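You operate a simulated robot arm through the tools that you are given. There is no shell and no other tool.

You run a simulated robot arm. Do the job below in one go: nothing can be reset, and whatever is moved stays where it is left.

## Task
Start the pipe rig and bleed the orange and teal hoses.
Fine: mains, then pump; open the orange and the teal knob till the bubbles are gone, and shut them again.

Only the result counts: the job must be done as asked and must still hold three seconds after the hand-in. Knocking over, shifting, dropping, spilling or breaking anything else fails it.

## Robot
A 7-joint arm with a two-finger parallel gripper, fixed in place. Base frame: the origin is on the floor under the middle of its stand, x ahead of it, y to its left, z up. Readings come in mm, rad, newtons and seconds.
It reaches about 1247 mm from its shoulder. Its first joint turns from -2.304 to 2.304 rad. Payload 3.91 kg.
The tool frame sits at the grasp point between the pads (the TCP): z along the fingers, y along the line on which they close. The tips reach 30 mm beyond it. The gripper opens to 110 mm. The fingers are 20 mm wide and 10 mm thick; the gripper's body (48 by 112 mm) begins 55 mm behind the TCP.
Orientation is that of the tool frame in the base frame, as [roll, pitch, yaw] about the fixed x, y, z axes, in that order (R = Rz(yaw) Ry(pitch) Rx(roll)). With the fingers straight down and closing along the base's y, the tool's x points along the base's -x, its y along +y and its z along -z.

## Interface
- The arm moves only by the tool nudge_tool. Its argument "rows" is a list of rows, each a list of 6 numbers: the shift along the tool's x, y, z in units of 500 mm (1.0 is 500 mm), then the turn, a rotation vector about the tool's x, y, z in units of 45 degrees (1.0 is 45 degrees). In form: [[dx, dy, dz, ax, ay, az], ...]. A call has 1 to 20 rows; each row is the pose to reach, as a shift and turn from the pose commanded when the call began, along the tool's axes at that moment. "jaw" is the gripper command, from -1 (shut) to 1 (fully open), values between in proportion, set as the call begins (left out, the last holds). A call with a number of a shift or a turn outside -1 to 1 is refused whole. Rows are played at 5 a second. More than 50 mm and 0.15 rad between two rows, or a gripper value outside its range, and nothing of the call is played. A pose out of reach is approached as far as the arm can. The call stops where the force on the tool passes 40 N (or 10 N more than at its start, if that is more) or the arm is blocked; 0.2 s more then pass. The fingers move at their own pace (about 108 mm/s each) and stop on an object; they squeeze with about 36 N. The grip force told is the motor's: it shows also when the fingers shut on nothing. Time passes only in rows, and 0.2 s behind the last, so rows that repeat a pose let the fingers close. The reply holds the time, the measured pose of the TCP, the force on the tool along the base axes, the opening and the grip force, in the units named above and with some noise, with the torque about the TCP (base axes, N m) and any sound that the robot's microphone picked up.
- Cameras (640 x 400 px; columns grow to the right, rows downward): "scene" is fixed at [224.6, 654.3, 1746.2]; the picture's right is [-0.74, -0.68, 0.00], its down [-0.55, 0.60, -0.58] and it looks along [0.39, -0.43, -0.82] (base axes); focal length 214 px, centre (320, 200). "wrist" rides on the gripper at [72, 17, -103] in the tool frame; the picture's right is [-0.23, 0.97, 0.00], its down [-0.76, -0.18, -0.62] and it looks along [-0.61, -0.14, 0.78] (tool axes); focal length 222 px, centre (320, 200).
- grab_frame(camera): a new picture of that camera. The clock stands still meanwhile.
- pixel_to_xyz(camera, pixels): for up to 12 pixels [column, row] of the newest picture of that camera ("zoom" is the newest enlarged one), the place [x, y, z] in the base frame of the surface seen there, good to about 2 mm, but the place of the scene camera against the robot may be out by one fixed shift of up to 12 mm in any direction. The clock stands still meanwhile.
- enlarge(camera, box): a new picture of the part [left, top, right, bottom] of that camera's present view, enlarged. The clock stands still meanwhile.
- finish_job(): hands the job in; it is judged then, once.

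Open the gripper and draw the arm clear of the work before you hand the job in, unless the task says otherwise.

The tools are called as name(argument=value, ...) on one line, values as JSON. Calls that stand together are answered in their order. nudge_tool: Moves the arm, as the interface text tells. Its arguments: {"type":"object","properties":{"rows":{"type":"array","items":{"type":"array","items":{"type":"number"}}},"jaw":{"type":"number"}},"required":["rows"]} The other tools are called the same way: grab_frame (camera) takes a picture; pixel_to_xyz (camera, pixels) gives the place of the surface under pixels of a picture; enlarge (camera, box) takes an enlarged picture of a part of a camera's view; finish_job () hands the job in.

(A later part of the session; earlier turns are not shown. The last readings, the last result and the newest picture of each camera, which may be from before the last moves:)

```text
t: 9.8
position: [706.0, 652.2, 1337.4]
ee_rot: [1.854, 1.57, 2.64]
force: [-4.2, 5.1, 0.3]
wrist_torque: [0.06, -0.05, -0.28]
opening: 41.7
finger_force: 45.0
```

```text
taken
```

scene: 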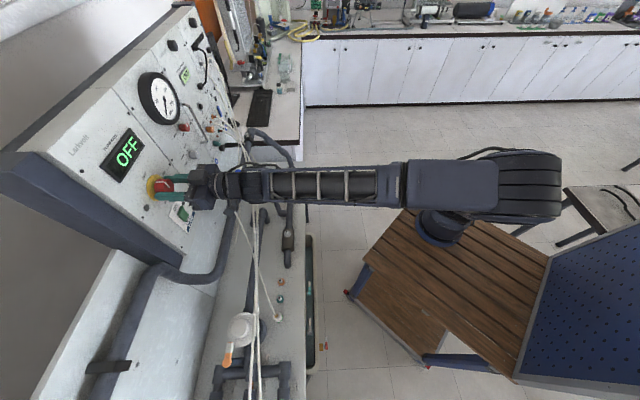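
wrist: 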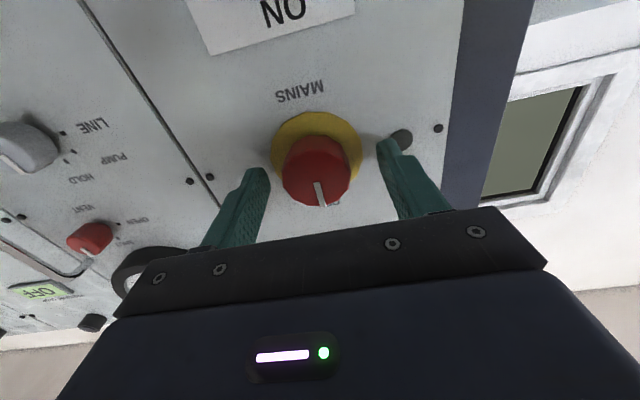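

The step was over the row limit. I resend with even steps of 1/6.

nudge_tool(rows=[[0, 0, 0, 0, 0, 0.167], [0, 0, 0, 0, 0, 0.333], [0, 0, 0, 0, 0, 0.5], [0, 0, 0, 0, 0, 0.667], [0, 0, 0, 0, 0, 0.833], [0, 0, 0, 0, 0, 1.0]])

enlarge(camera="scene", box=[100, 120, 228, 220])

```text
t: 11.2
position: [706.8, 651.4, 1338.2]
ee_rot: [1.572, 0.784, 2.359]
force: [-24.9, 11.4, -5.6]
wrist_torque: [-0.41, 0.39, 0.76]
opening: 42.0
finger_force: 44.7
```

```text
4.00 times, centred on (164, 170) of scene
```

zoom: 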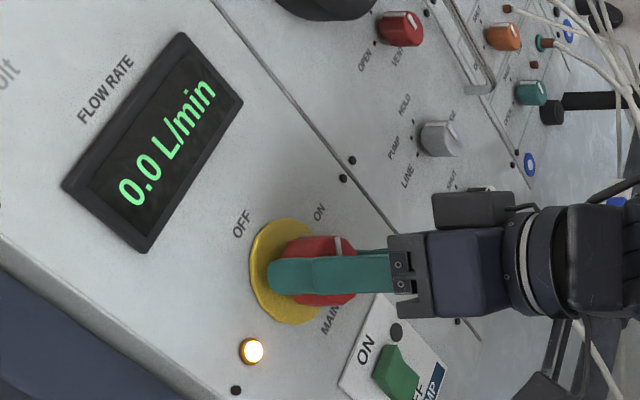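

Display now reads 0.0 L/min and the lamp is lit: mains on at 45°. I continue the remaining 45° so the knob sits fully at ON.

nudge_tool(rows=[[0, 0, 0, 0, 0, 0.167], [0, 0, 0, 0, 0, 0.333], [0, 0, 0, 0, 0, 0.5], [0, 0, 0, 0, 0, 0.667], [0, 0, 0, 0, 0, 0.833], [0, 0, 0, 0, 0, 1.0]])

enlarge(camera="scene", box=[100, 120, 228, 220])

```text
t: 12.6
position: [706.0, 652.0, 1338.5]
ee_rot: [1.571, -0.001, 2.358]
force: [-15.2, 31.1, -4.9]
wrist_torque: [0.34, -0.44, 1.04]
opening: 41.5
finger_force: 44.8
```

```text
4.00 times, centred on (164, 170) of scene
```

zoom: 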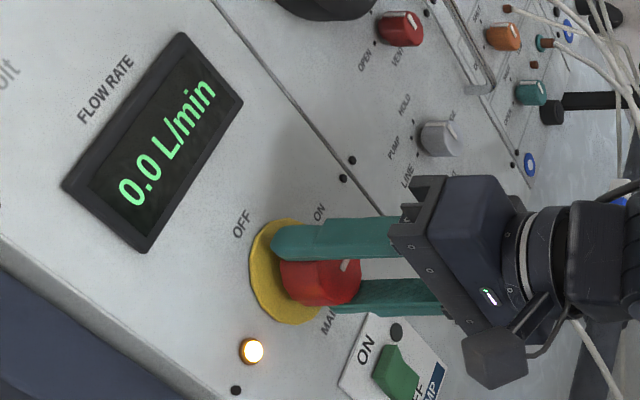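

Mains knob is fully at ON. I open the jaw to release it, then back out.

nudge_tool(rows=[[0, 0, 0, 0, 0, 0], [0, 0, 0, 0, 0, 0], [0, 0, 0, 0, 0, 0]], jaw=0.35)

nudge_tool(rows=[[0, 0, -0.03, 0, 0, 0], [0, 0, -0.08, 0, 0, 0], [0, 0, -0.14, 0, 0, 0], [0, 0, -0.2, 0, 0, 0], [0, 0, -0.2, 0, 0, 0]])

enlarge(camera="scene", box=[100, 120, 228, 240])

```text
t: 13.4
position: [707.9, 650.8, 1338.4]
ee_rot: [1.571, 0.0, 2.356]
force: [-0.2, -0.2, 0.2]
wrist_torque: [0.0, -0.03, -0.01]
opening: 74.3
finger_force: 0.2
```

```text
t: 14.6
position: [638.6, 580.6, 1338.0]
ee_rot: [1.571, 0.0, 2.357]
force: [0.3, 0.3, 0.6]
wrist_torque: [0.01, -0.03, 0.02]
opening: 74.4
finger_force: 0.1
```

```text
3.33 times, centred on (164, 180) of scene
```

zoom: 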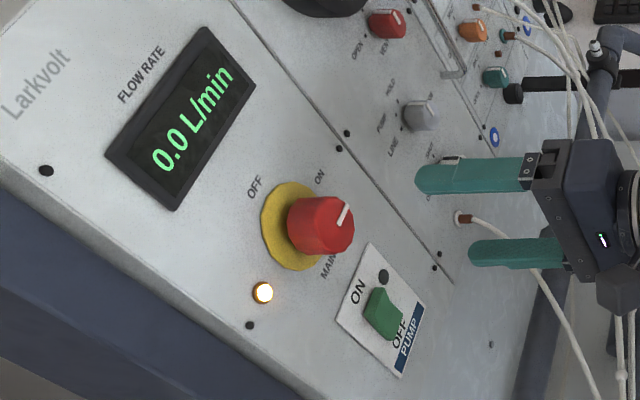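

Lamp lit, mark at ON. Now I close the fingers and move down to the pump rocker's upper half (u≈33, z≈1239), stopping about 50 mm off.

nudge_tool(rows=[[0.005, -0.06, 0, 0, 0, 0], [0.01, -0.13, 0, 0, 0, 0], [0.016, -0.198, 0, 0, 0, 0], [0.016, -0.198, 0.06, 0, 0, 0], [0.016, -0.198, 0.116, 0, 0, 0], [0.016, -0.198, 0.116, 0, 0, 0], [0.016, -0.198, 0.116, 0, 0, 0]], jaw=-1)

grab_frame(camera="wrist")

enlarge(camera="scene", box=[130, 150, 258, 250])

```text
t: 16.2
position: [674.3, 626.3, 1238.6]
ee_rot: [1.57, -0.001, 2.356]
force: [0.7, -0.8, -0.6]
wrist_torque: [0.0, -0.03, 0.01]
opening: 0.2
finger_force: 36.2
```

```text
taken
```

wrist: 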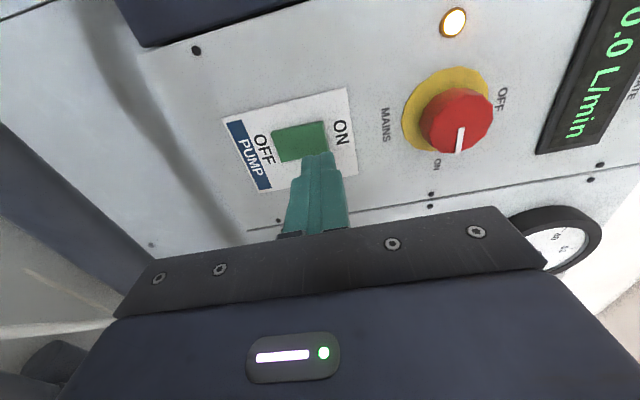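

```text
4.00 times, centred on (194, 200) of scene
```

zoom: 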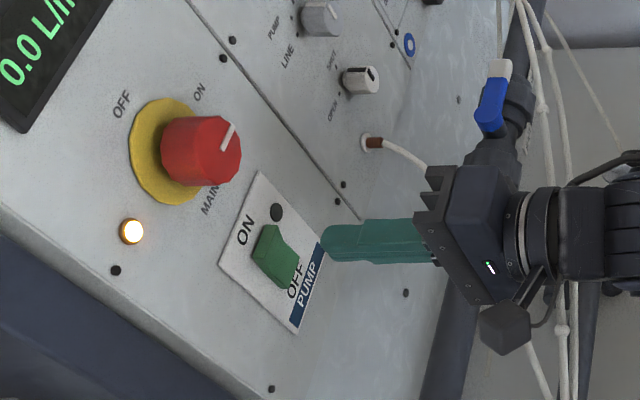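

I check the rocker's exact position from this closer wrist view.

enlarge(camera="wrist", box=[216, 80, 376, 200])

pixel_to_xyz(camera="wrist", pixels=[[276, 145], [300, 125], [300, 145], [315, 125], [322, 125], [326, 140], [318, 145], [285, 158], [340, 132], [325, 165]])

```text
3.33 times, centred on (296, 140) of wrist
```

zoom: 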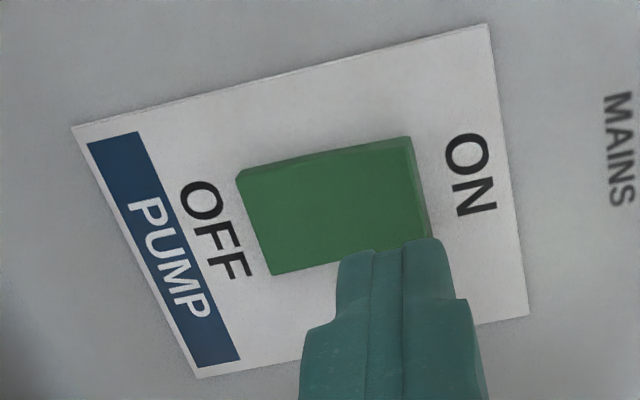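

```text
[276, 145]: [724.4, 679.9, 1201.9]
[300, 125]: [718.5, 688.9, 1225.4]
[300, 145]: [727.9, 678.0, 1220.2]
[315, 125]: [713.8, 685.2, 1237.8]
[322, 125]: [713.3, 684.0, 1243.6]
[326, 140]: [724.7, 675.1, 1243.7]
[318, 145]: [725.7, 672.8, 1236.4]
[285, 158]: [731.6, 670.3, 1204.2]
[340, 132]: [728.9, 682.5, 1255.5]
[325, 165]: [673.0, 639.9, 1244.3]
```

Rocker spans z 1202–1244 and u 21–45; my tips at z≈1238.6 are on the ON half. I press in slowly, about 45 mm of travel, relying on the force stop.

nudge_tool(rows=[[0, 0, 0.04, 0, 0, 0], [0, 0, 0.066, 0, 0, 0], [0, 0, 0.072, 0, 0, 0], [0, 0, 0.077, 0, 0, 0], [0, 0, 0.082, 0, 0, 0], [0, 0, 0.086, 0, 0, 0]])

enlarge(camera="scene", box=[100, 120, 228, 240])

```text
t: 17.6
position: [701.4, 655.4, 1239.2]
ee_rot: [1.572, -0.001, 2.355]
force: [-20.4, -21.9, 5.2]
wrist_torque: [-0.08, 0.12, -0.02]
opening: 0.0
finger_force: 36.0
heard: click
stopped in row 6: the force on the tool passed its limit at 47 N (the readings are from after the stop); the commanded pose is now the measured one
```

```text
3.33 times, centred on (164, 180) of scene
```

zoom: 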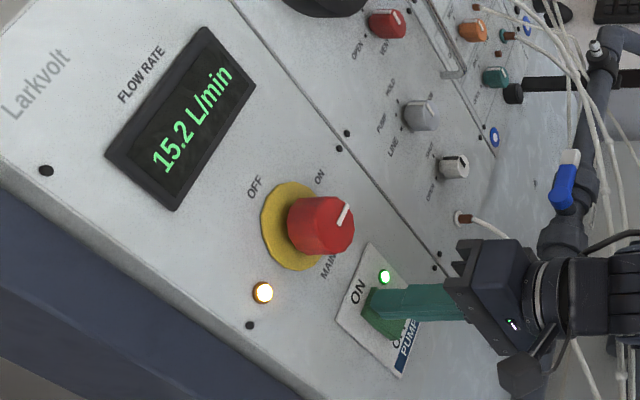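

A click was heard, the pump lamp is green and flow reads 15.2 L/min. I back straight out.

nudge_tool(rows=[[0, 0, -0.04, 0, 0, 0], [0, 0, -0.12, 0, 0, 0], [0, 0, -0.2, 0, 0, 0], [0, 0, -0.2, 0, 0, 0]])

grab_frame(camera="scene")

enlarge(camera="scene", box=[190, 70, 286, 130])

enlarge(camera="scene", box=[200, 120, 264, 160])

enlarge(camera="scene", box=[225, 220, 321, 320])

```text
t: 18.6
position: [633.5, 585.4, 1237.8]
ee_rot: [1.575, 0.0, 2.356]
force: [0.5, 0.0, 0.0]
wrist_torque: [0.0, 0.03, 0.01]
opening: 0.0
finger_force: 35.8
```

```text
taken
```

scene: 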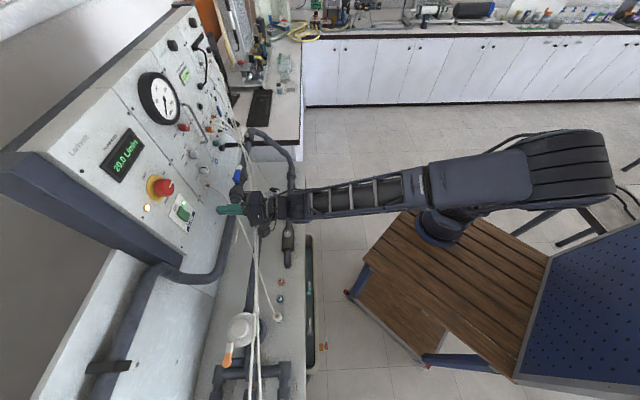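

```text
6.67 times, centred on (238, 100) of scene
```

zoom: 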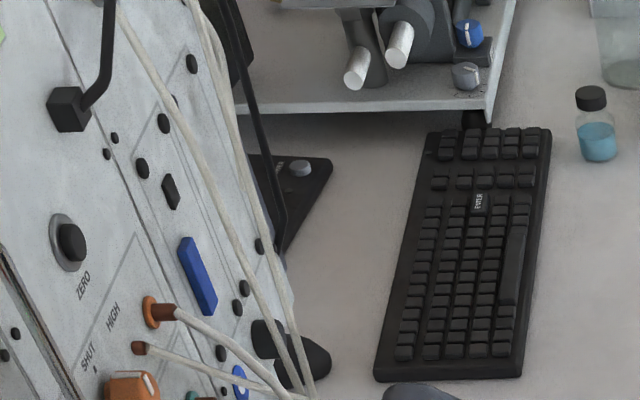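

```text
10.00 times, centred on (232, 140) of scene
```

zoom: 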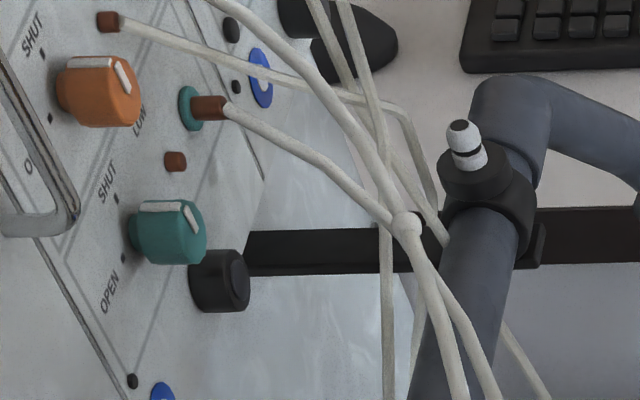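

```text
4.00 times, centred on (273, 270) of scene
```

zoom: 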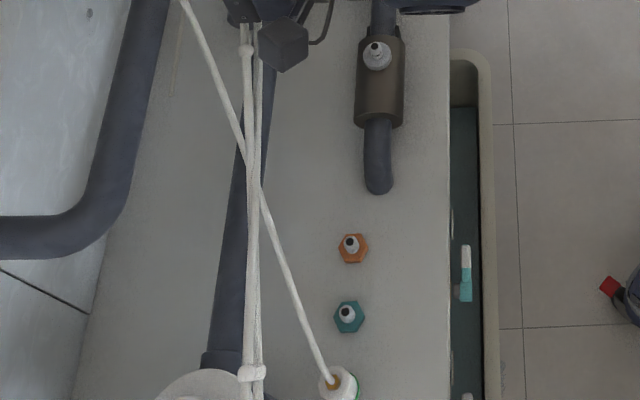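

Flow is up to 20.0 L/min. I look more closely at the hoses and the pressure-drop display for signs of bubbles.

enlarge(camera="scene", box=[170, 55, 218, 85])

enlarge(camera="scene", box=[222, 118, 254, 138])

enlarge(camera="scene", box=[240, 240, 288, 300])

enlarge(camera="scene", box=[235, 330, 283, 400])

grab_frame(camera="wrist")

```text
13.33 times, centred on (194, 70) of scene
```

zoom: 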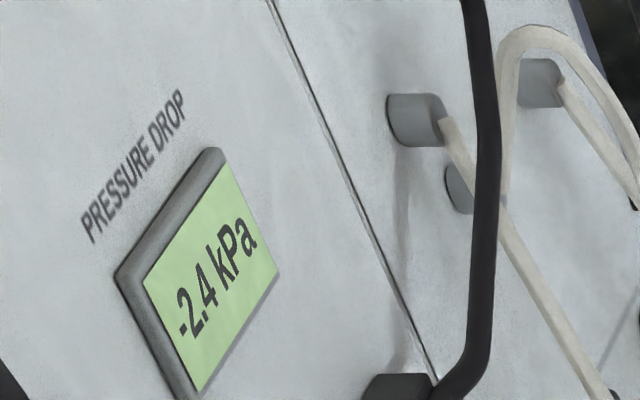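

```text
16.00 times, centred on (238, 128) of scene
```

zoom: 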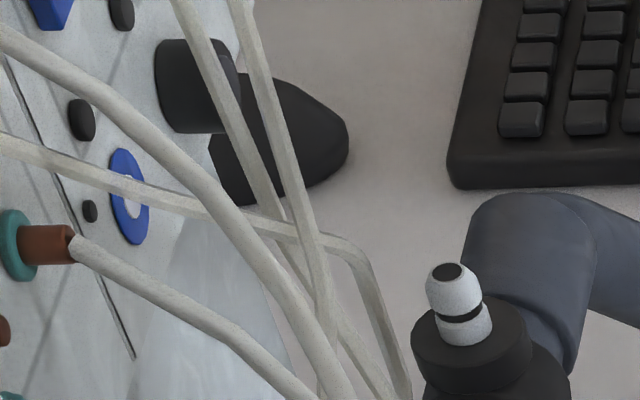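

```text
6.67 times, centred on (264, 270) of scene
```

zoom: 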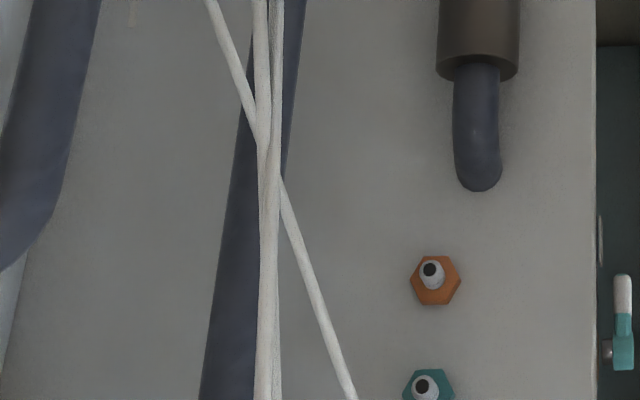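

```text
5.71 times, centred on (259, 365) of scene
```

zoom: 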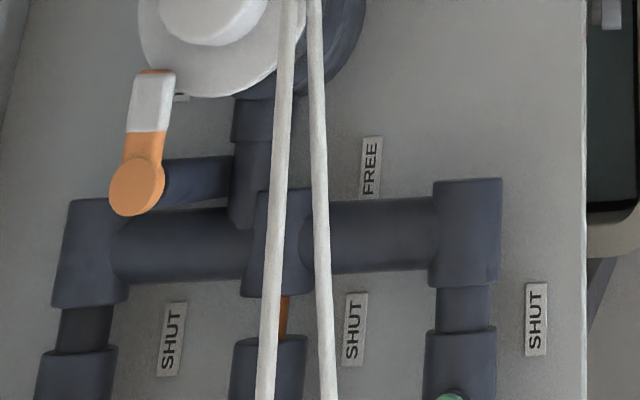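

```text
taken
```

wrist: 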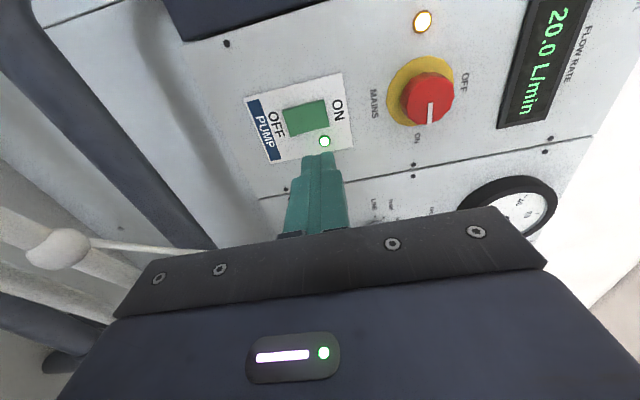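

The pump lamp is lit and pressure drop reads −2.4 kPa. The hose sits just below-left of me, so I first go back and up before re-orienting.

nudge_tool(rows=[[0, 0.02, -0.08, 0, 0, 0], [0, 0.08, -0.14, 0, 0, 0], [0, 0.15, -0.2, 0, 0, 0], [0, 0.22, -0.26, 0, 0, 0], [0, 0.3, -0.32, 0, 0, 0], [0, 0.38, -0.36, 0, 0, 0], [0, 0.44, -0.4, 0, 0, 0]], jaw=-0.1)

nudge_tool(rows=[[0, 0, 0, 0, 0, -0.167], [0, 0, 0, 0, 0, -0.333], [0, 0, 0, 0, 0, -0.5], [0, 0, 0, 0, 0, -0.667], [0, 0, 0, 0, 0, -0.833], [0, 0, 0, 0, 0, -1.0]])

nudge_tool(rows=[[0, 0, 0, 0, 0, -0.167], [0, 0, 0, 0, 0, -0.333], [0, 0, 0, 0, 0, -0.5], [0, 0, 0, 0, 0, -0.667], [0, 0, 0, 0, 0, -0.833], [0, 0, 0, 0, 0, -1.0]])

nudge_tool(rows=[[0, 0, 0, 0, 0.167, 0], [0, 0, 0, 0, 0.333, 0], [0, 0, 0, 0, 0.5, 0], [0, 0, 0, 0, 0.667, 0], [0, 0, 0, 0, 0.778, 0], [0, 0, 0, 0, 0.889, 0], [0, 0, 0, 0, 0.889, 0]])

grab_frame(camera="wrist")

grab_frame(camera="scene")

```text
t: 20.4
position: [578.4, 375.5, 1458.1]
ee_rot: [1.574, -0.001, 2.182]
force: [0.8, -0.1, -0.9]
wrist_torque: [0.01, -0.03, 0.01]
opening: 49.6
finger_force: 0.0
stopped in row 7: the arm was blocked; the commanded pose is now the measured one
```

```text
t: 21.8
position: [578.9, 375.1, 1458.2]
ee_rot: [1.576, 0.787, 2.186]
force: [-0.2, 0.6, -0.2]
wrist_torque: [-0.01, 0.02, -0.02]
opening: 49.5
finger_force: 0.1
```

```text
t: 23.2
position: [577.5, 377.3, 1456.2]
ee_rot: [-2.469, 1.567, -1.856]
force: [-0.3, 0.4, 0.4]
wrist_torque: [-0.01, 0.02, -0.01]
opening: 49.5
finger_force: 0.1
```

```text
t: 24.8
position: [578.8, 375.0, 1458.1]
ee_rot: [-3.142, 0.871, -2.529]
force: [1.0, -0.6, -0.5]
wrist_torque: [-0.06, 0.0, -0.02]
opening: 49.4
finger_force: 0.1
```

```text
taken
```

wrist: 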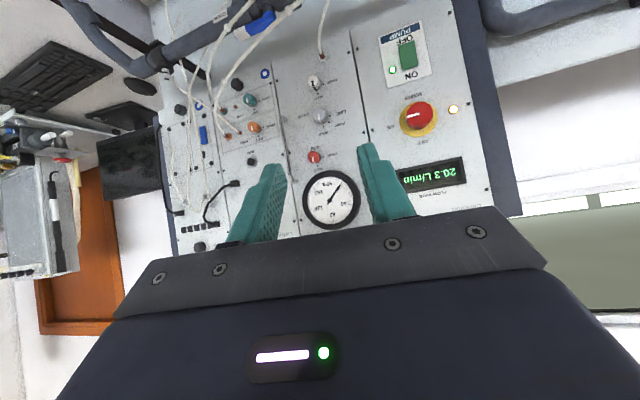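

```text
taken
```

scene: 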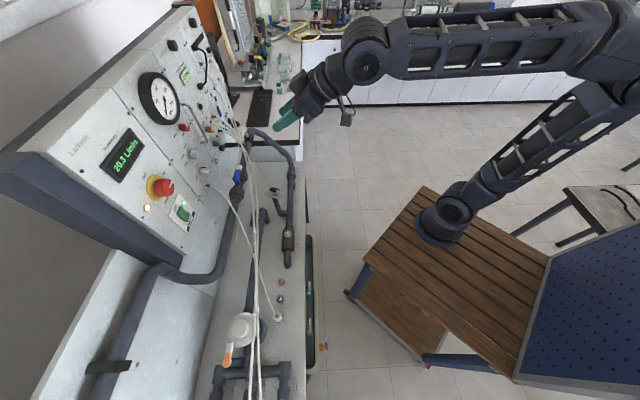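

The retreat was blocked near a joint limit and left the tool yawed by about −9.9° at (579,375,1458), clear of everything. I correct the yaw by turning +9.9° about the base vertical.

nudge_tool(rows=[[0, 0, 0, -0.0843, 0, -0.0709], [0, 0, 0, -0.1685, 0, -0.1418], [0, 0, 0, -0.1685, 0, -0.1418]])

```text
t: 25.6
position: [579.0, 375.8, 1458.1]
ee_rot: [-3.141, 0.867, -2.358]
force: [-0.2, -0.1, 0.0]
wrist_torque: [-0.02, -0.03, 0.01]
opening: 49.7
finger_force: 0.0
```

Orientation is right now (pitch 0.867, yaw −2.358). I move to a stand-off about 150 mm back from the orange knob along the tool axis.

nudge_tool(rows=[[-0.0141, -0.0646, 0.0546, 0, 0, 0], [-0.0281, -0.1292, 0.1091, 0, 0, 0], [-0.0422, -0.1938, 0.1637, 0, 0, 0], [-0.0562, -0.2584, 0.2183, 0, 0, 0], [-0.0703, -0.323, 0.2729, 0, 0, 0], [-0.0843, -0.3876, 0.3274, 0, 0, 0], [-0.0984, -0.4522, 0.382, 0, 0, 0], [-0.0984, -0.4522, 0.382, 0, 0, 0]])

grab_frame(camera="wrist")

grab_frame(camera="scene")

```text
t: 27.4
position: [864.1, 342.1, 1371.8]
ee_rot: [-3.141, 0.87, -2.356]
force: [0.2, 0.8, 0.4]
wrist_torque: [-0.01, 0.01, 0.0]
opening: 49.4
finger_force: 0.0
```

```text
taken
```

wrist: 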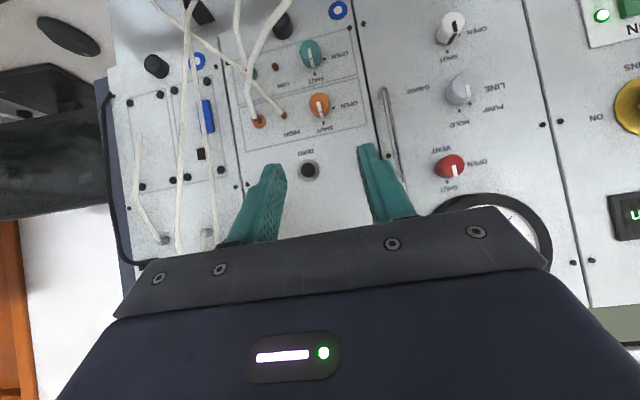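

```text
taken
```

scene: 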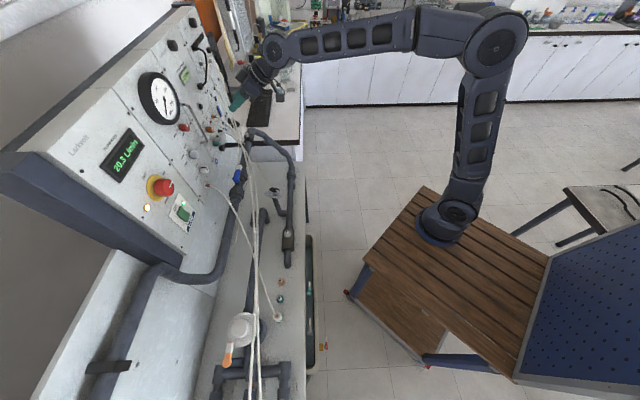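

At the stand-off; the wrist view shows orange at (320,104), teal at (312,54), ZERO at (309,170), handle at (388,130). I zoom for exact measurements.

enlarge(camera="wrist", box=[230, 20, 390, 140])

pixel_to_xyz(camera="wrist", pixels=[[318, 100], [312, 103], [329, 101], [319, 113], [318, 94], [323, 119], [334, 104], [310, 50], [316, 67], [327, 53], [258, 120], [388, 120]])

```text
3.33 times, centred on (310, 80) of wrist
```

zoom: 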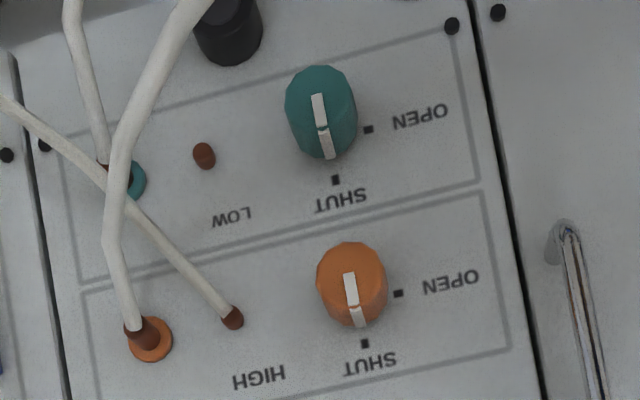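

```text
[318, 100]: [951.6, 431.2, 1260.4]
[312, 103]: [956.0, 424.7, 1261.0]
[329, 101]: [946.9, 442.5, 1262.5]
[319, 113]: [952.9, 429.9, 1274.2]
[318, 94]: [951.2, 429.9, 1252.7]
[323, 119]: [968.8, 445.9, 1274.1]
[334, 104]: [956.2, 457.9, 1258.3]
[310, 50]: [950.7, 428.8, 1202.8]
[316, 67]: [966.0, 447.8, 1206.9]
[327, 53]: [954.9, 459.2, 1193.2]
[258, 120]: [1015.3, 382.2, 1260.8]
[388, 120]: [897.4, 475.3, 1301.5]
```

Knob centre confirmed at u≈369.7, z≈1261. I narrow the jaw to 44 mm and advance 145 mm along the tool axis onto the orange knob.

nudge_tool(rows=[[0, 0, 0.08, 0, 0, 0], [0, 0, 0.16, 0, 0, 0], [0, 0, 0.22, 0, 0, 0], [0, 0, 0.26, 0, 0, 0], [0, 0, 0.28, 0, 0, 0], [0, 0, 0.29, 0, 0, 0], [0, 0, 0.29, 0, 0, 0]], jaw=-0.2)

grab_frame(camera="wrist")

enlarge(camera="scene", box=[170, 70, 266, 150])

```text
t: 29.0
position: [941.7, 419.0, 1279.4]
ee_rot: [3.141, 0.868, -2.359]
force: [-0.2, -0.1, 1.3]
wrist_torque: [0.02, -0.02, 0.03]
opening: 44.1
finger_force: 0.0
```

```text
taken
```

wrist: 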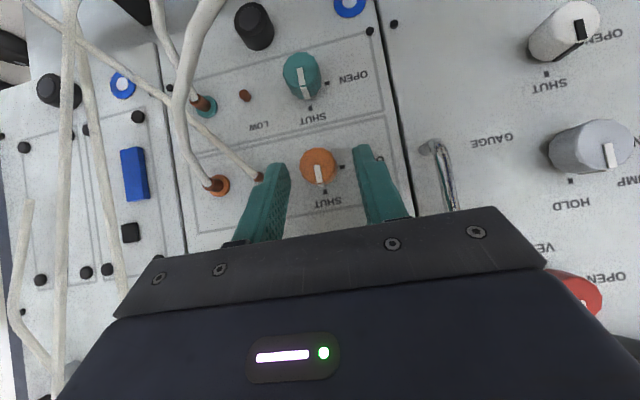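

```text
5.00 times, centred on (218, 110) of scene
```

zoom: 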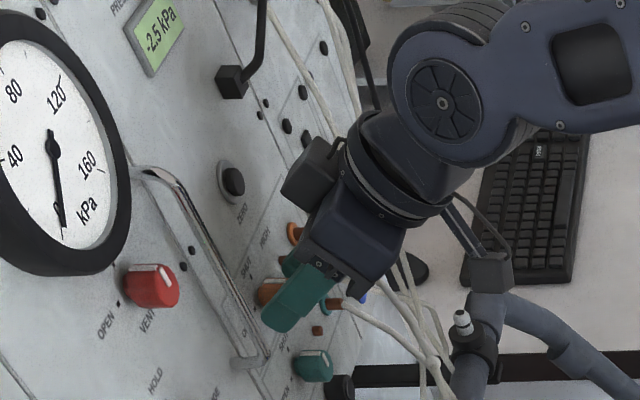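

Fingers straddle the knob at (318,165). TCP is d≈38, so I go 6 mm further for a better hold and then close.

nudge_tool(rows=[[0, 0, 0.006, 0, 0, 0], [0, 0, 0.012, 0, 0, 0], [0, 0, 0.012, 0, 0, 0]])

nudge_tool(rows=[[0, 0, 0, 0, 0, 0], [0, 0, 0, 0, 0, 0], [0, 0, 0, 0, 0, 0]], jaw=-1)

enlarge(camera="wrist", box=[230, 100, 410, 220])

```text
t: 29.8
position: [945.4, 422.3, 1275.1]
ee_rot: [3.14, 0.868, -2.358]
force: [0.9, 0.2, -0.4]
wrist_torque: [0.0, 0.01, -0.05]
opening: 44.1
finger_force: 0.1
```

```text
t: 30.6
position: [946.1, 421.9, 1276.2]
ee_rot: [3.142, 0.869, -2.358]
force: [7.0, -2.3, -0.2]
wrist_torque: [0.03, -0.13, 0.39]
opening: 23.5
finger_force: 44.9
```

```text
3.33 times, centred on (320, 160) of wrist
```

zoom: 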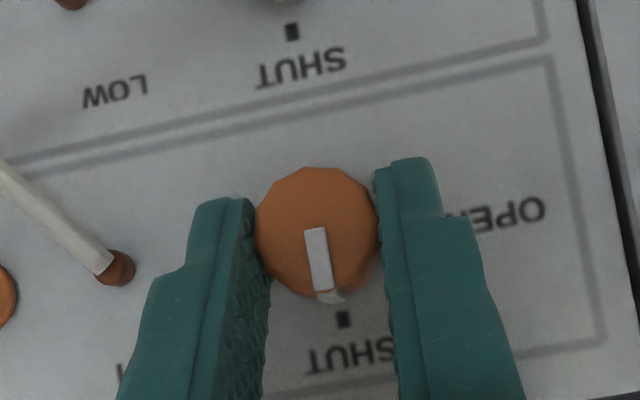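

Gripped firmly (23.5 mm). I measure the knob face in this close view to fix the turning axis precisely.

pixel_to_xyz(camera="zoom", pixels=[[315, 172], [265, 230], [370, 225], [320, 285], [312, 225], [290, 200], [345, 200], [290, 265], [345, 260], [343, 318], [292, 32], [115, 268]])

```text
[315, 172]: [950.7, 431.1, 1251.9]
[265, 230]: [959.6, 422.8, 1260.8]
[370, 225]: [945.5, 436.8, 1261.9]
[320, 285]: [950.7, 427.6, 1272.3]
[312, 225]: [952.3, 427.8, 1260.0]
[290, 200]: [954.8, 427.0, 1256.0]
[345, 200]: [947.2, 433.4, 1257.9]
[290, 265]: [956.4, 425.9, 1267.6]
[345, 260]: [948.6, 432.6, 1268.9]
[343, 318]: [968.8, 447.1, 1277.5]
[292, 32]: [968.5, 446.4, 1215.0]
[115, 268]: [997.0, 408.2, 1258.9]
```

Knob axis is u 369.7, z 1262. I swing the tool counterclockwise about that axis by 52.5°, keeping the grip.

nudge_tool(rows=[[0.0001, 0.0037, 0.0001, 0.1075, 0, -0.1273], [0.0005, 0.0074, 0.0005, 0.215, 0, -0.2547], [0.0014, 0.0109, 0.0011, 0.3225, 0, -0.382], [0.0025, 0.0143, 0.0021, 0.43, 0, -0.5093], [0.004, 0.0175, 0.0034, 0.5375, 0, -0.6367], [0.0058, 0.0204, 0.0049, 0.645, 0, -0.764], [0.0079, 0.0229, 0.0067, 0.7525, 0, -0.8913]])

enlarge(camera="wrist", box=[230, 100, 410, 220])

enlarge(camera="scene", box=[170, 70, 266, 150])

```text
t: 32.2
position: [937.5, 429.8, 1270.5]
ee_rot: [-2.028, 0.484, -1.601]
force: [14.9, -1.7, 16.3]
wrist_torque: [-0.37, -0.09, -0.31]
opening: 23.8
finger_force: 44.8
```

```text
3.33 times, centred on (320, 160) of wrist
```

zoom: 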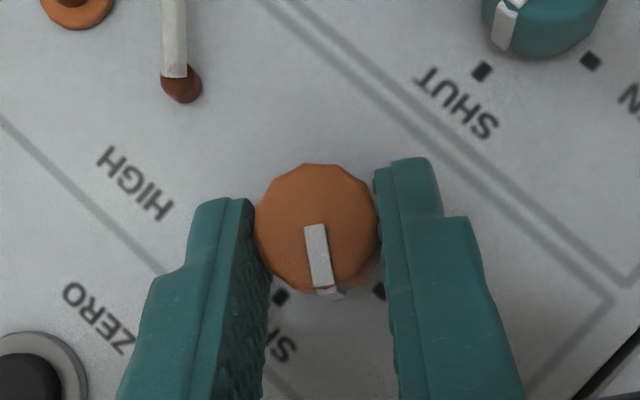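

```text
5.00 times, centred on (218, 110) of scene
```

zoom: 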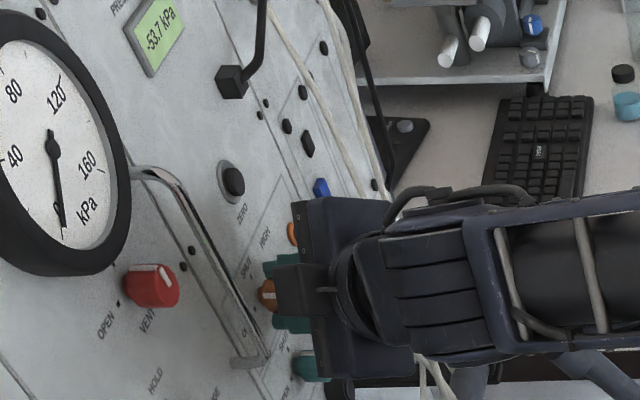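

The knob turned with the tool by about 52° (mark now left of SHUT tick) and pressure drop changed to −53.7 kPa. I release, to swing back and regrip for the rest of the turn; I also look at the hoses for bubbles.

nudge_tool(rows=[[0, 0, 0, 0, 0, 0], [0, 0, 0, 0, 0, 0]], jaw=-0.2)

enlarge(camera="scene", box=[225, 160, 321, 260])

enlarge(camera="scene", box=[225, 250, 321, 350])

grab_frame(camera="wrist")

```text
t: 32.8
position: [937.3, 430.3, 1268.9]
ee_rot: [-2.032, 0.483, -1.602]
force: [-0.1, 0.7, -0.5]
wrist_torque: [0.02, 0.0, 0.01]
opening: 43.8
finger_force: 0.0
```

```text
4.00 times, centred on (273, 210) of scene
```

zoom: 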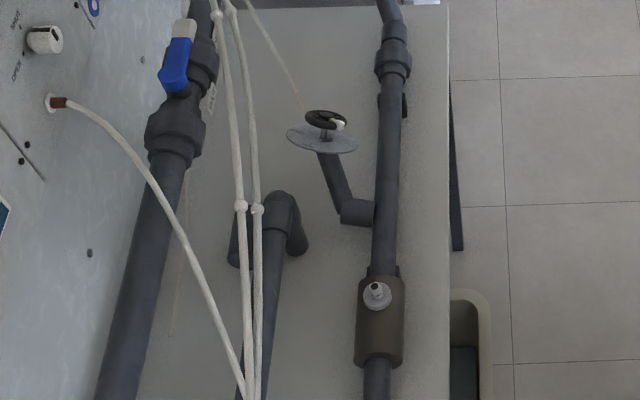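

```text
4.00 times, centred on (273, 300) of scene
```

zoom: 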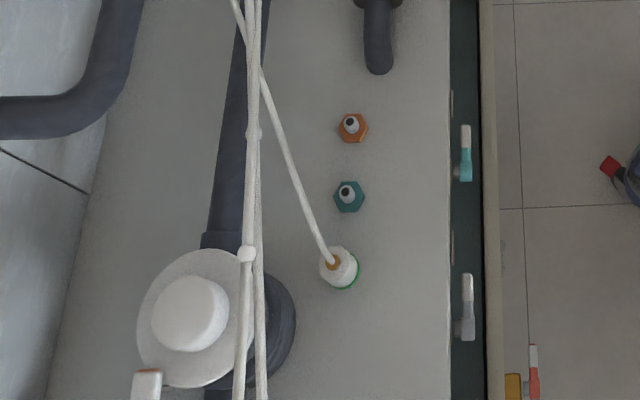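

```text
taken
```

wrist: 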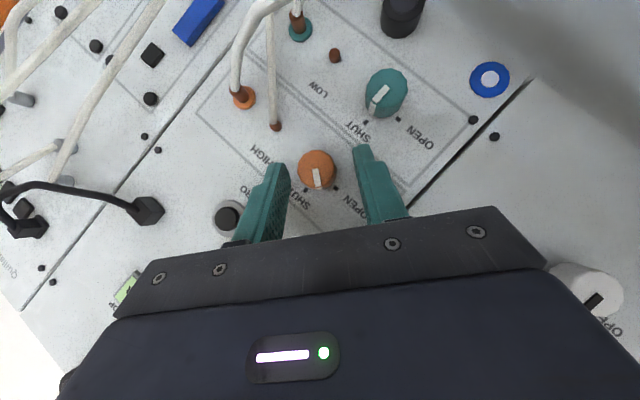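

Released. I enlarge the wrist view of the orange and teal hose ends at (245,60) and (297,15) to see what the hoses look like.

enlarge(camera="wrist", box=[200, 0, 330, 140])

enlarge(camera="scene", box=[250, 180, 274, 220])

enlarge(camera="scene", box=[222, 130, 254, 170])

```text
2.86 times, centred on (265, 70) of wrist
```

zoom: 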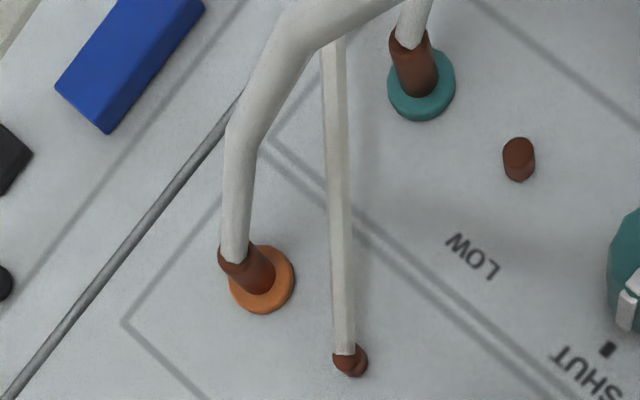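

```text
10.00 times, centred on (262, 200) of scene
```

zoom: 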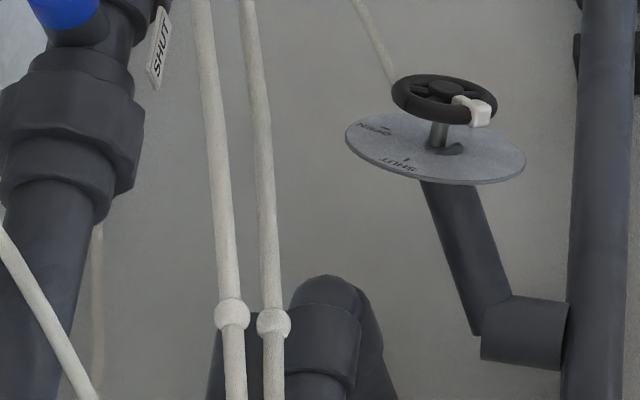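

```text
10.00 times, centred on (238, 150) of scene
```

zoom: 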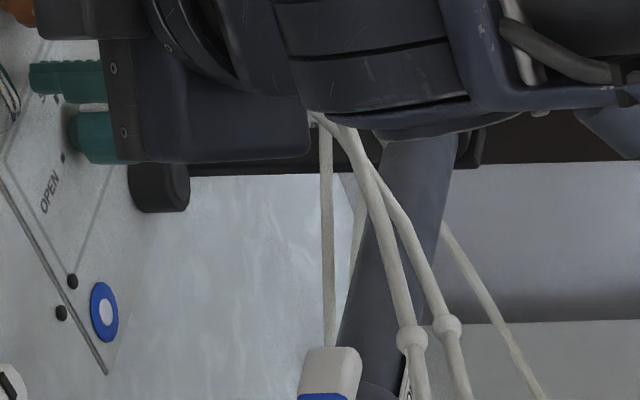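

Key finding: the white beads on the hoses are the bubbles. The orange-hose beads have moved (e.g. (254,232)→(253,211)) while teal ones stay put, so orange is bleeding at this opening. I wait 2 s here and compare.

nudge_tool(rows=[[0, 0, 0, 0, 0, 0], [0, 0, 0, 0, 0, 0], [0, 0, 0, 0, 0, 0], [0, 0, 0, 0, 0, 0], [0, 0, 0, 0, 0, 0], [0, 0, 0, 0, 0, 0], [0, 0, 0, 0, 0, 0], [0, 0, 0, 0, 0, 0], [0, 0, 0, 0, 0, 0], [0, 0, 0, 0, 0, 0]])

enlarge(camera="scene", box=[225, 150, 289, 230])

enlarge(camera="scene", box=[225, 230, 289, 310])

enlarge(camera="scene", box=[225, 300, 305, 400])

```text
t: 35.0
position: [937.8, 430.7, 1270.4]
ee_rot: [-2.032, 0.481, -1.602]
force: [0.1, 0.7, -0.9]
wrist_torque: [0.01, -0.01, -0.03]
opening: 44.0
finger_force: 0.1
```

```text
5.00 times, centred on (257, 190) of scene
```

zoom: 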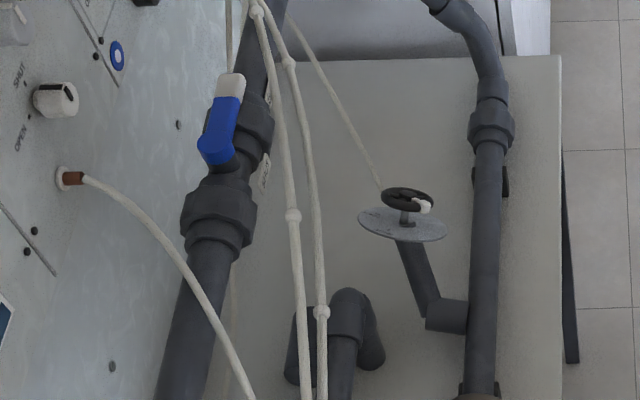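

```text
5.00 times, centred on (257, 270) of scene
```

zoom: 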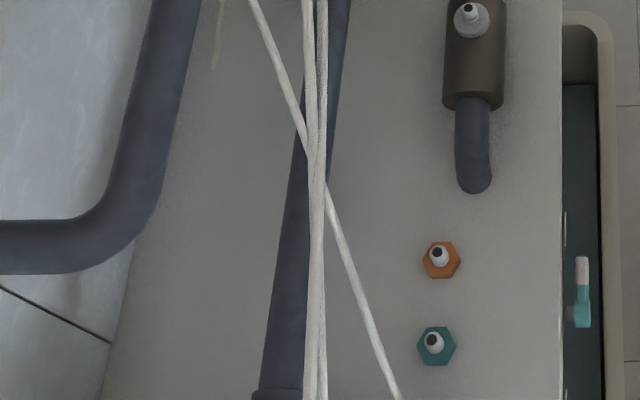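

```text
4.00 times, centred on (265, 350) of scene
```

zoom: 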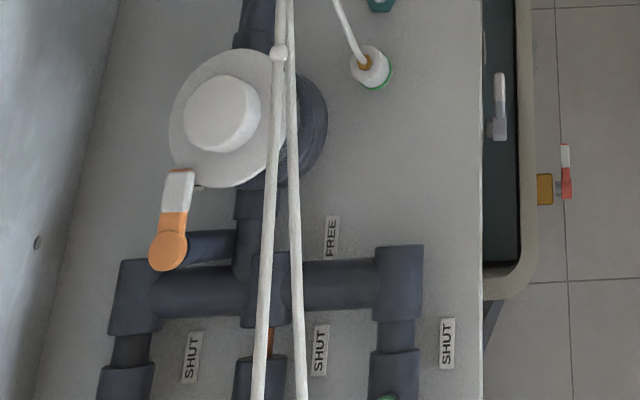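

Orange bubbles keep moving towards the panel ((253,211)→(251,193)), so 52° is enough to bleed. I leave orange open and go on to teal meanwhile: back out along the tool axis, then swing back to upright.

nudge_tool(rows=[[0, 0, -0.08, 0, 0, 0], [0, 0, -0.17, 0, 0, 0], [0, 0, -0.26, 0, 0, 0], [0, 0, -0.26, 0, 0, 0]])

nudge_tool(rows=[[0, 0, 0, -0.1075, 0, 0.1273], [0, 0, 0, -0.215, 0, 0.2547], [0, 0, 0, -0.3225, 0, 0.382], [0, 0, 0, -0.43, 0, 0.5093], [0, 0, 0, -0.5375, 0, 0.6367], [0, 0, 0, -0.645, 0, 0.764], [0, 0, 0, -0.7525, 0, 0.8913], [0, 0, 0, -0.7525, 0, 0.8913]])

grab_frame(camera="wrist")

grab_frame(camera="scene")

```text
t: 36.0
position: [819.5, 406.9, 1321.1]
ee_rot: [-2.033, 0.484, -1.603]
force: [0.6, 0.1, 0.2]
wrist_torque: [-0.02, -0.01, -0.01]
opening: 44.0
finger_force: 0.2
```

```text
t: 37.8
position: [821.0, 407.0, 1321.6]
ee_rot: [3.137, 0.87, -2.359]
force: [0.0, -0.3, -0.3]
wrist_torque: [0.0, 0.0, -0.02]
opening: 43.9
finger_force: 0.1
```

```text
taken
```

wrist: 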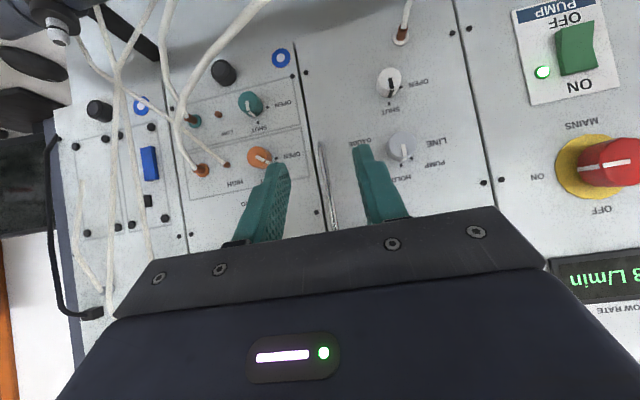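

```text
taken
```

scene: 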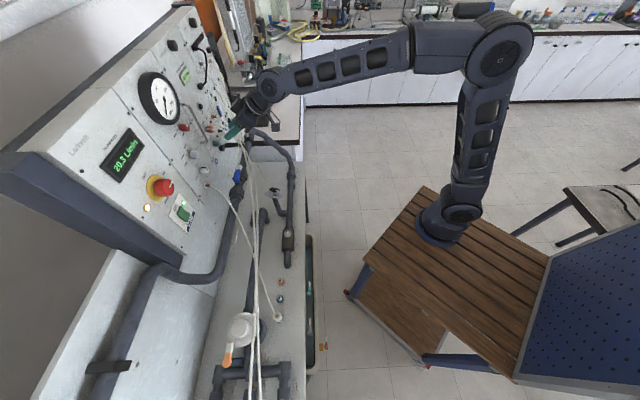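

Now upright again at u≈293. I shift to a stand-off about 110 mm above-out from the teal knob.

nudge_tool(rows=[[0.0125, -0.0513, 0.0235, 0, 0, 0], [0.025, -0.1027, 0.0469, 0, 0, 0], [0.0376, -0.154, 0.0704, 0, 0, 0], [0.0376, -0.154, 0.0704, 0, 0, 0]])

grab_frame(camera="wrist")

enlarge(camera="wrist", box=[230, 20, 410, 140])

enlarge(camera="scene", box=[190, 90, 286, 170])

```text
t: 38.8
position: [885.1, 361.4, 1283.3]
ee_rot: [3.141, 0.869, -2.355]
force: [0.7, -0.2, 0.0]
wrist_torque: [0.0, 0.04, 0.0]
opening: 43.8
finger_force: 0.1
```

```text
taken
```

wrist: 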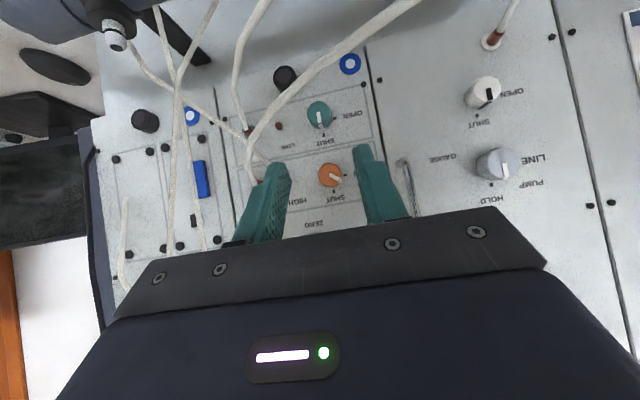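

```text
3.33 times, centred on (320, 80) of wrist
```

zoom: 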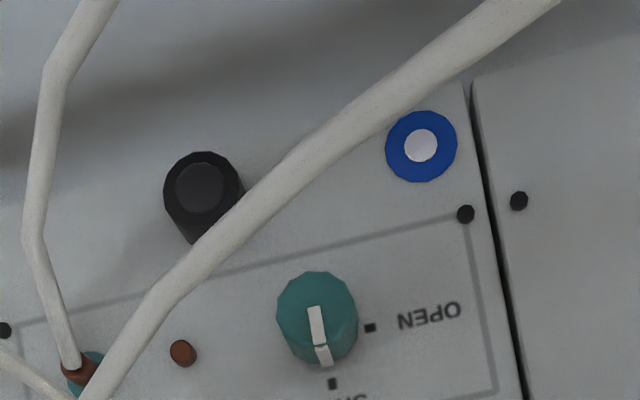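

```text
5.00 times, centred on (238, 130) of scene
```

zoom: 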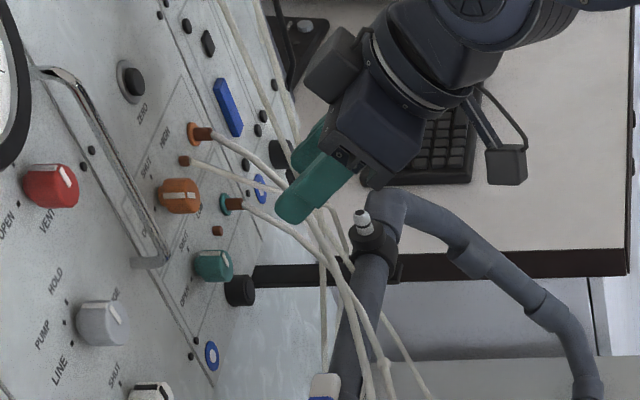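

Teal knob at (320,113); the orange hose passes near it in the view. I measure the orange hose in the wrist frame and the teal knob face to verify clearance for the approach.

pixel_to_xyz(camera="zoom", pixels=[[95, 385], [155, 300], [205, 240], [260, 190], [330, 135], [420, 75], [510, 20], [315, 278], [285, 315], [347, 310], [322, 355], [315, 315]])

```text
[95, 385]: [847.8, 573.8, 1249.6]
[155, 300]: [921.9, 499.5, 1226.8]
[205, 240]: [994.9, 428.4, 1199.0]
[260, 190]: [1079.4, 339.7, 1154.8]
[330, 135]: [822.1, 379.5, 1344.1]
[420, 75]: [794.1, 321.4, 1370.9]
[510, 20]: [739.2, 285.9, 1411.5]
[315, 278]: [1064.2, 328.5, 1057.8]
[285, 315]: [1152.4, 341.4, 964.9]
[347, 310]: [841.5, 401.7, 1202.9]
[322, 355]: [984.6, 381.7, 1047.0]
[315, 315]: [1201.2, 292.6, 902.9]
```

Those pixels were read against the newer scene zoom. I redo the wrist zoom and measure again.

enlarge(camera="wrist", box=[230, 20, 410, 140])

pixel_to_xyz(camera="zoom", pixels=[[95, 385], [155, 300], [205, 240], [260, 190], [330, 135], [420, 75], [510, 20], [315, 278], [285, 315], [347, 310], [322, 355], [315, 315]])

```text
3.33 times, centred on (320, 80) of wrist
```

zoom: 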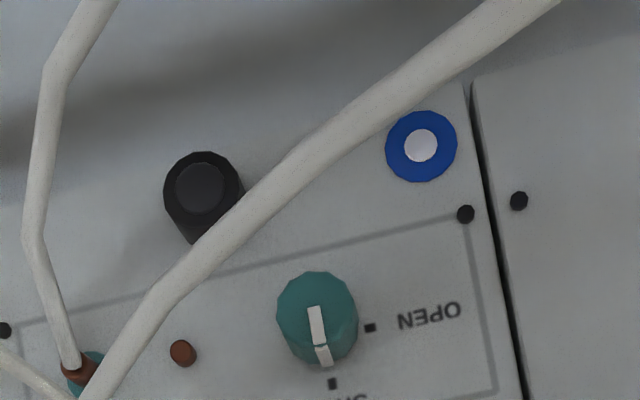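

```text
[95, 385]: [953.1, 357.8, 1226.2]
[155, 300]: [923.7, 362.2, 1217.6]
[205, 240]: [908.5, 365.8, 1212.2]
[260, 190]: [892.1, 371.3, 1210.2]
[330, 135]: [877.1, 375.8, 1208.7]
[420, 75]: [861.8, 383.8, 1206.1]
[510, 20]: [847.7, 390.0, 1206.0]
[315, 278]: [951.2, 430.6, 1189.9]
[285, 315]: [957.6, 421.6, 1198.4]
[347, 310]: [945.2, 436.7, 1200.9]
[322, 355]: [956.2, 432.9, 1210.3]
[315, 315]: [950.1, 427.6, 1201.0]
```

Teal axis is u 369.5, z 1199.8 and the hose clears my approach by more than 10 mm. I advance about 110 mm onto the teal knob.

nudge_tool(rows=[[-0.0014, 0.0005, 0.07, 0, 0, 0], [-0.0028, 0.001, 0.14, 0, 0, 0], [-0.0036, 0.0013, 0.18, 0, 0, 0], [-0.004, 0.0016, 0.205, 0, 0, 0], [-0.0044, 0.0016, 0.2206, 0, 0, 0], [-0.0044, 0.0016, 0.2206, 0, 0, 0]])

grab_frame(camera="wrist")

enlarge(camera="scene", box=[190, 90, 286, 170])

```text
t: 40.2
position: [943.7, 424.2, 1215.2]
ee_rot: [3.141, 0.87, -2.358]
force: [-1.3, -0.4, 0.2]
wrist_torque: [-0.02, 0.01, -0.05]
opening: 44.2
finger_force: 0.0
```

```text
taken
```

wrist: 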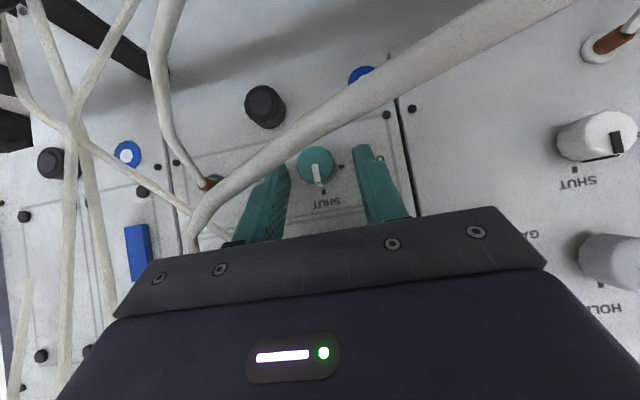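

```text
5.00 times, centred on (238, 130) of scene
```

zoom: 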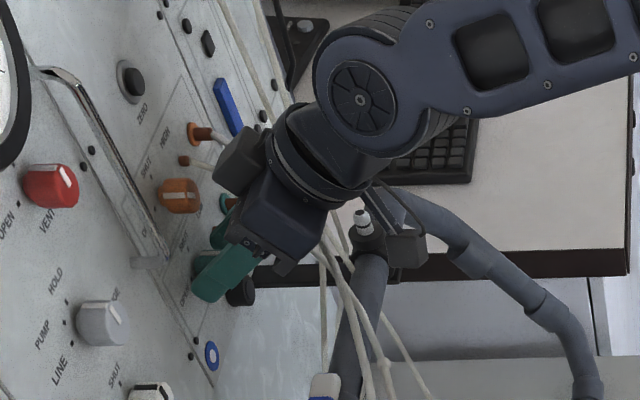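

TCP is at d≈33, z≈1215 with teal between the fingers at (316,165). I check the nozzle on the grey pipe at zoom (361,220) and camera box at (405,245) for clearance before swinging.

pixel_to_xyz(camera="zoom", pixels=[[360, 213], [358, 228], [405, 240], [385, 255], [420, 260], [370, 240], [292, 262], [330, 240], [280, 270], [320, 160], [340, 262], [360, 310]])

```text
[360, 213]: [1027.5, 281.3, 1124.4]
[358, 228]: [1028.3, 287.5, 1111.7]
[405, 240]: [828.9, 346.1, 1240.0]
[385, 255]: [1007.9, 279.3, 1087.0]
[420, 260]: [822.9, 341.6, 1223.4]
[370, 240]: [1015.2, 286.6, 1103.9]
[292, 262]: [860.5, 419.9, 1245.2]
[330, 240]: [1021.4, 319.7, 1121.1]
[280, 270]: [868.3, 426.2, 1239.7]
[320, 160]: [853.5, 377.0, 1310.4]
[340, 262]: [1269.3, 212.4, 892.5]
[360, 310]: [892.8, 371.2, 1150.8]
```

The nozzle is far below and the camera box is clear of the hoses. I close on the teal knob.

nudge_tool(rows=[[0, 0, 0, 0, 0, 0], [0, 0, 0, 0, 0, 0], [0, 0, 0, 0, 0, 0]], jaw=-1)

enlarge(camera="wrist", box=[230, 100, 410, 220])

```text
t: 41.0
position: [946.3, 422.1, 1215.2]
ee_rot: [3.141, 0.869, -2.359]
force: [13.8, -6.3, 1.2]
wrist_torque: [0.03, -0.37, 0.09]
opening: 24.2
finger_force: 45.0
```

```text
3.33 times, centred on (320, 160) of wrist
```

zoom: 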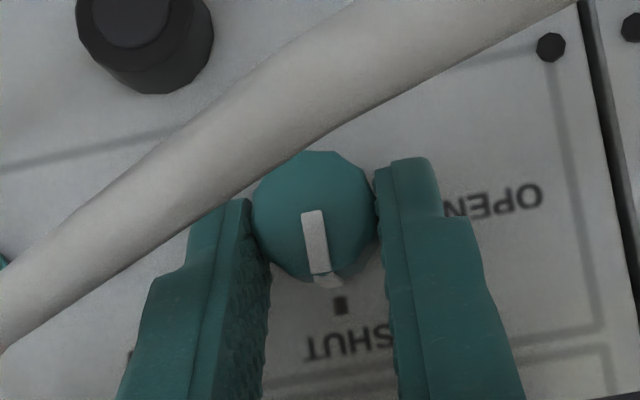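

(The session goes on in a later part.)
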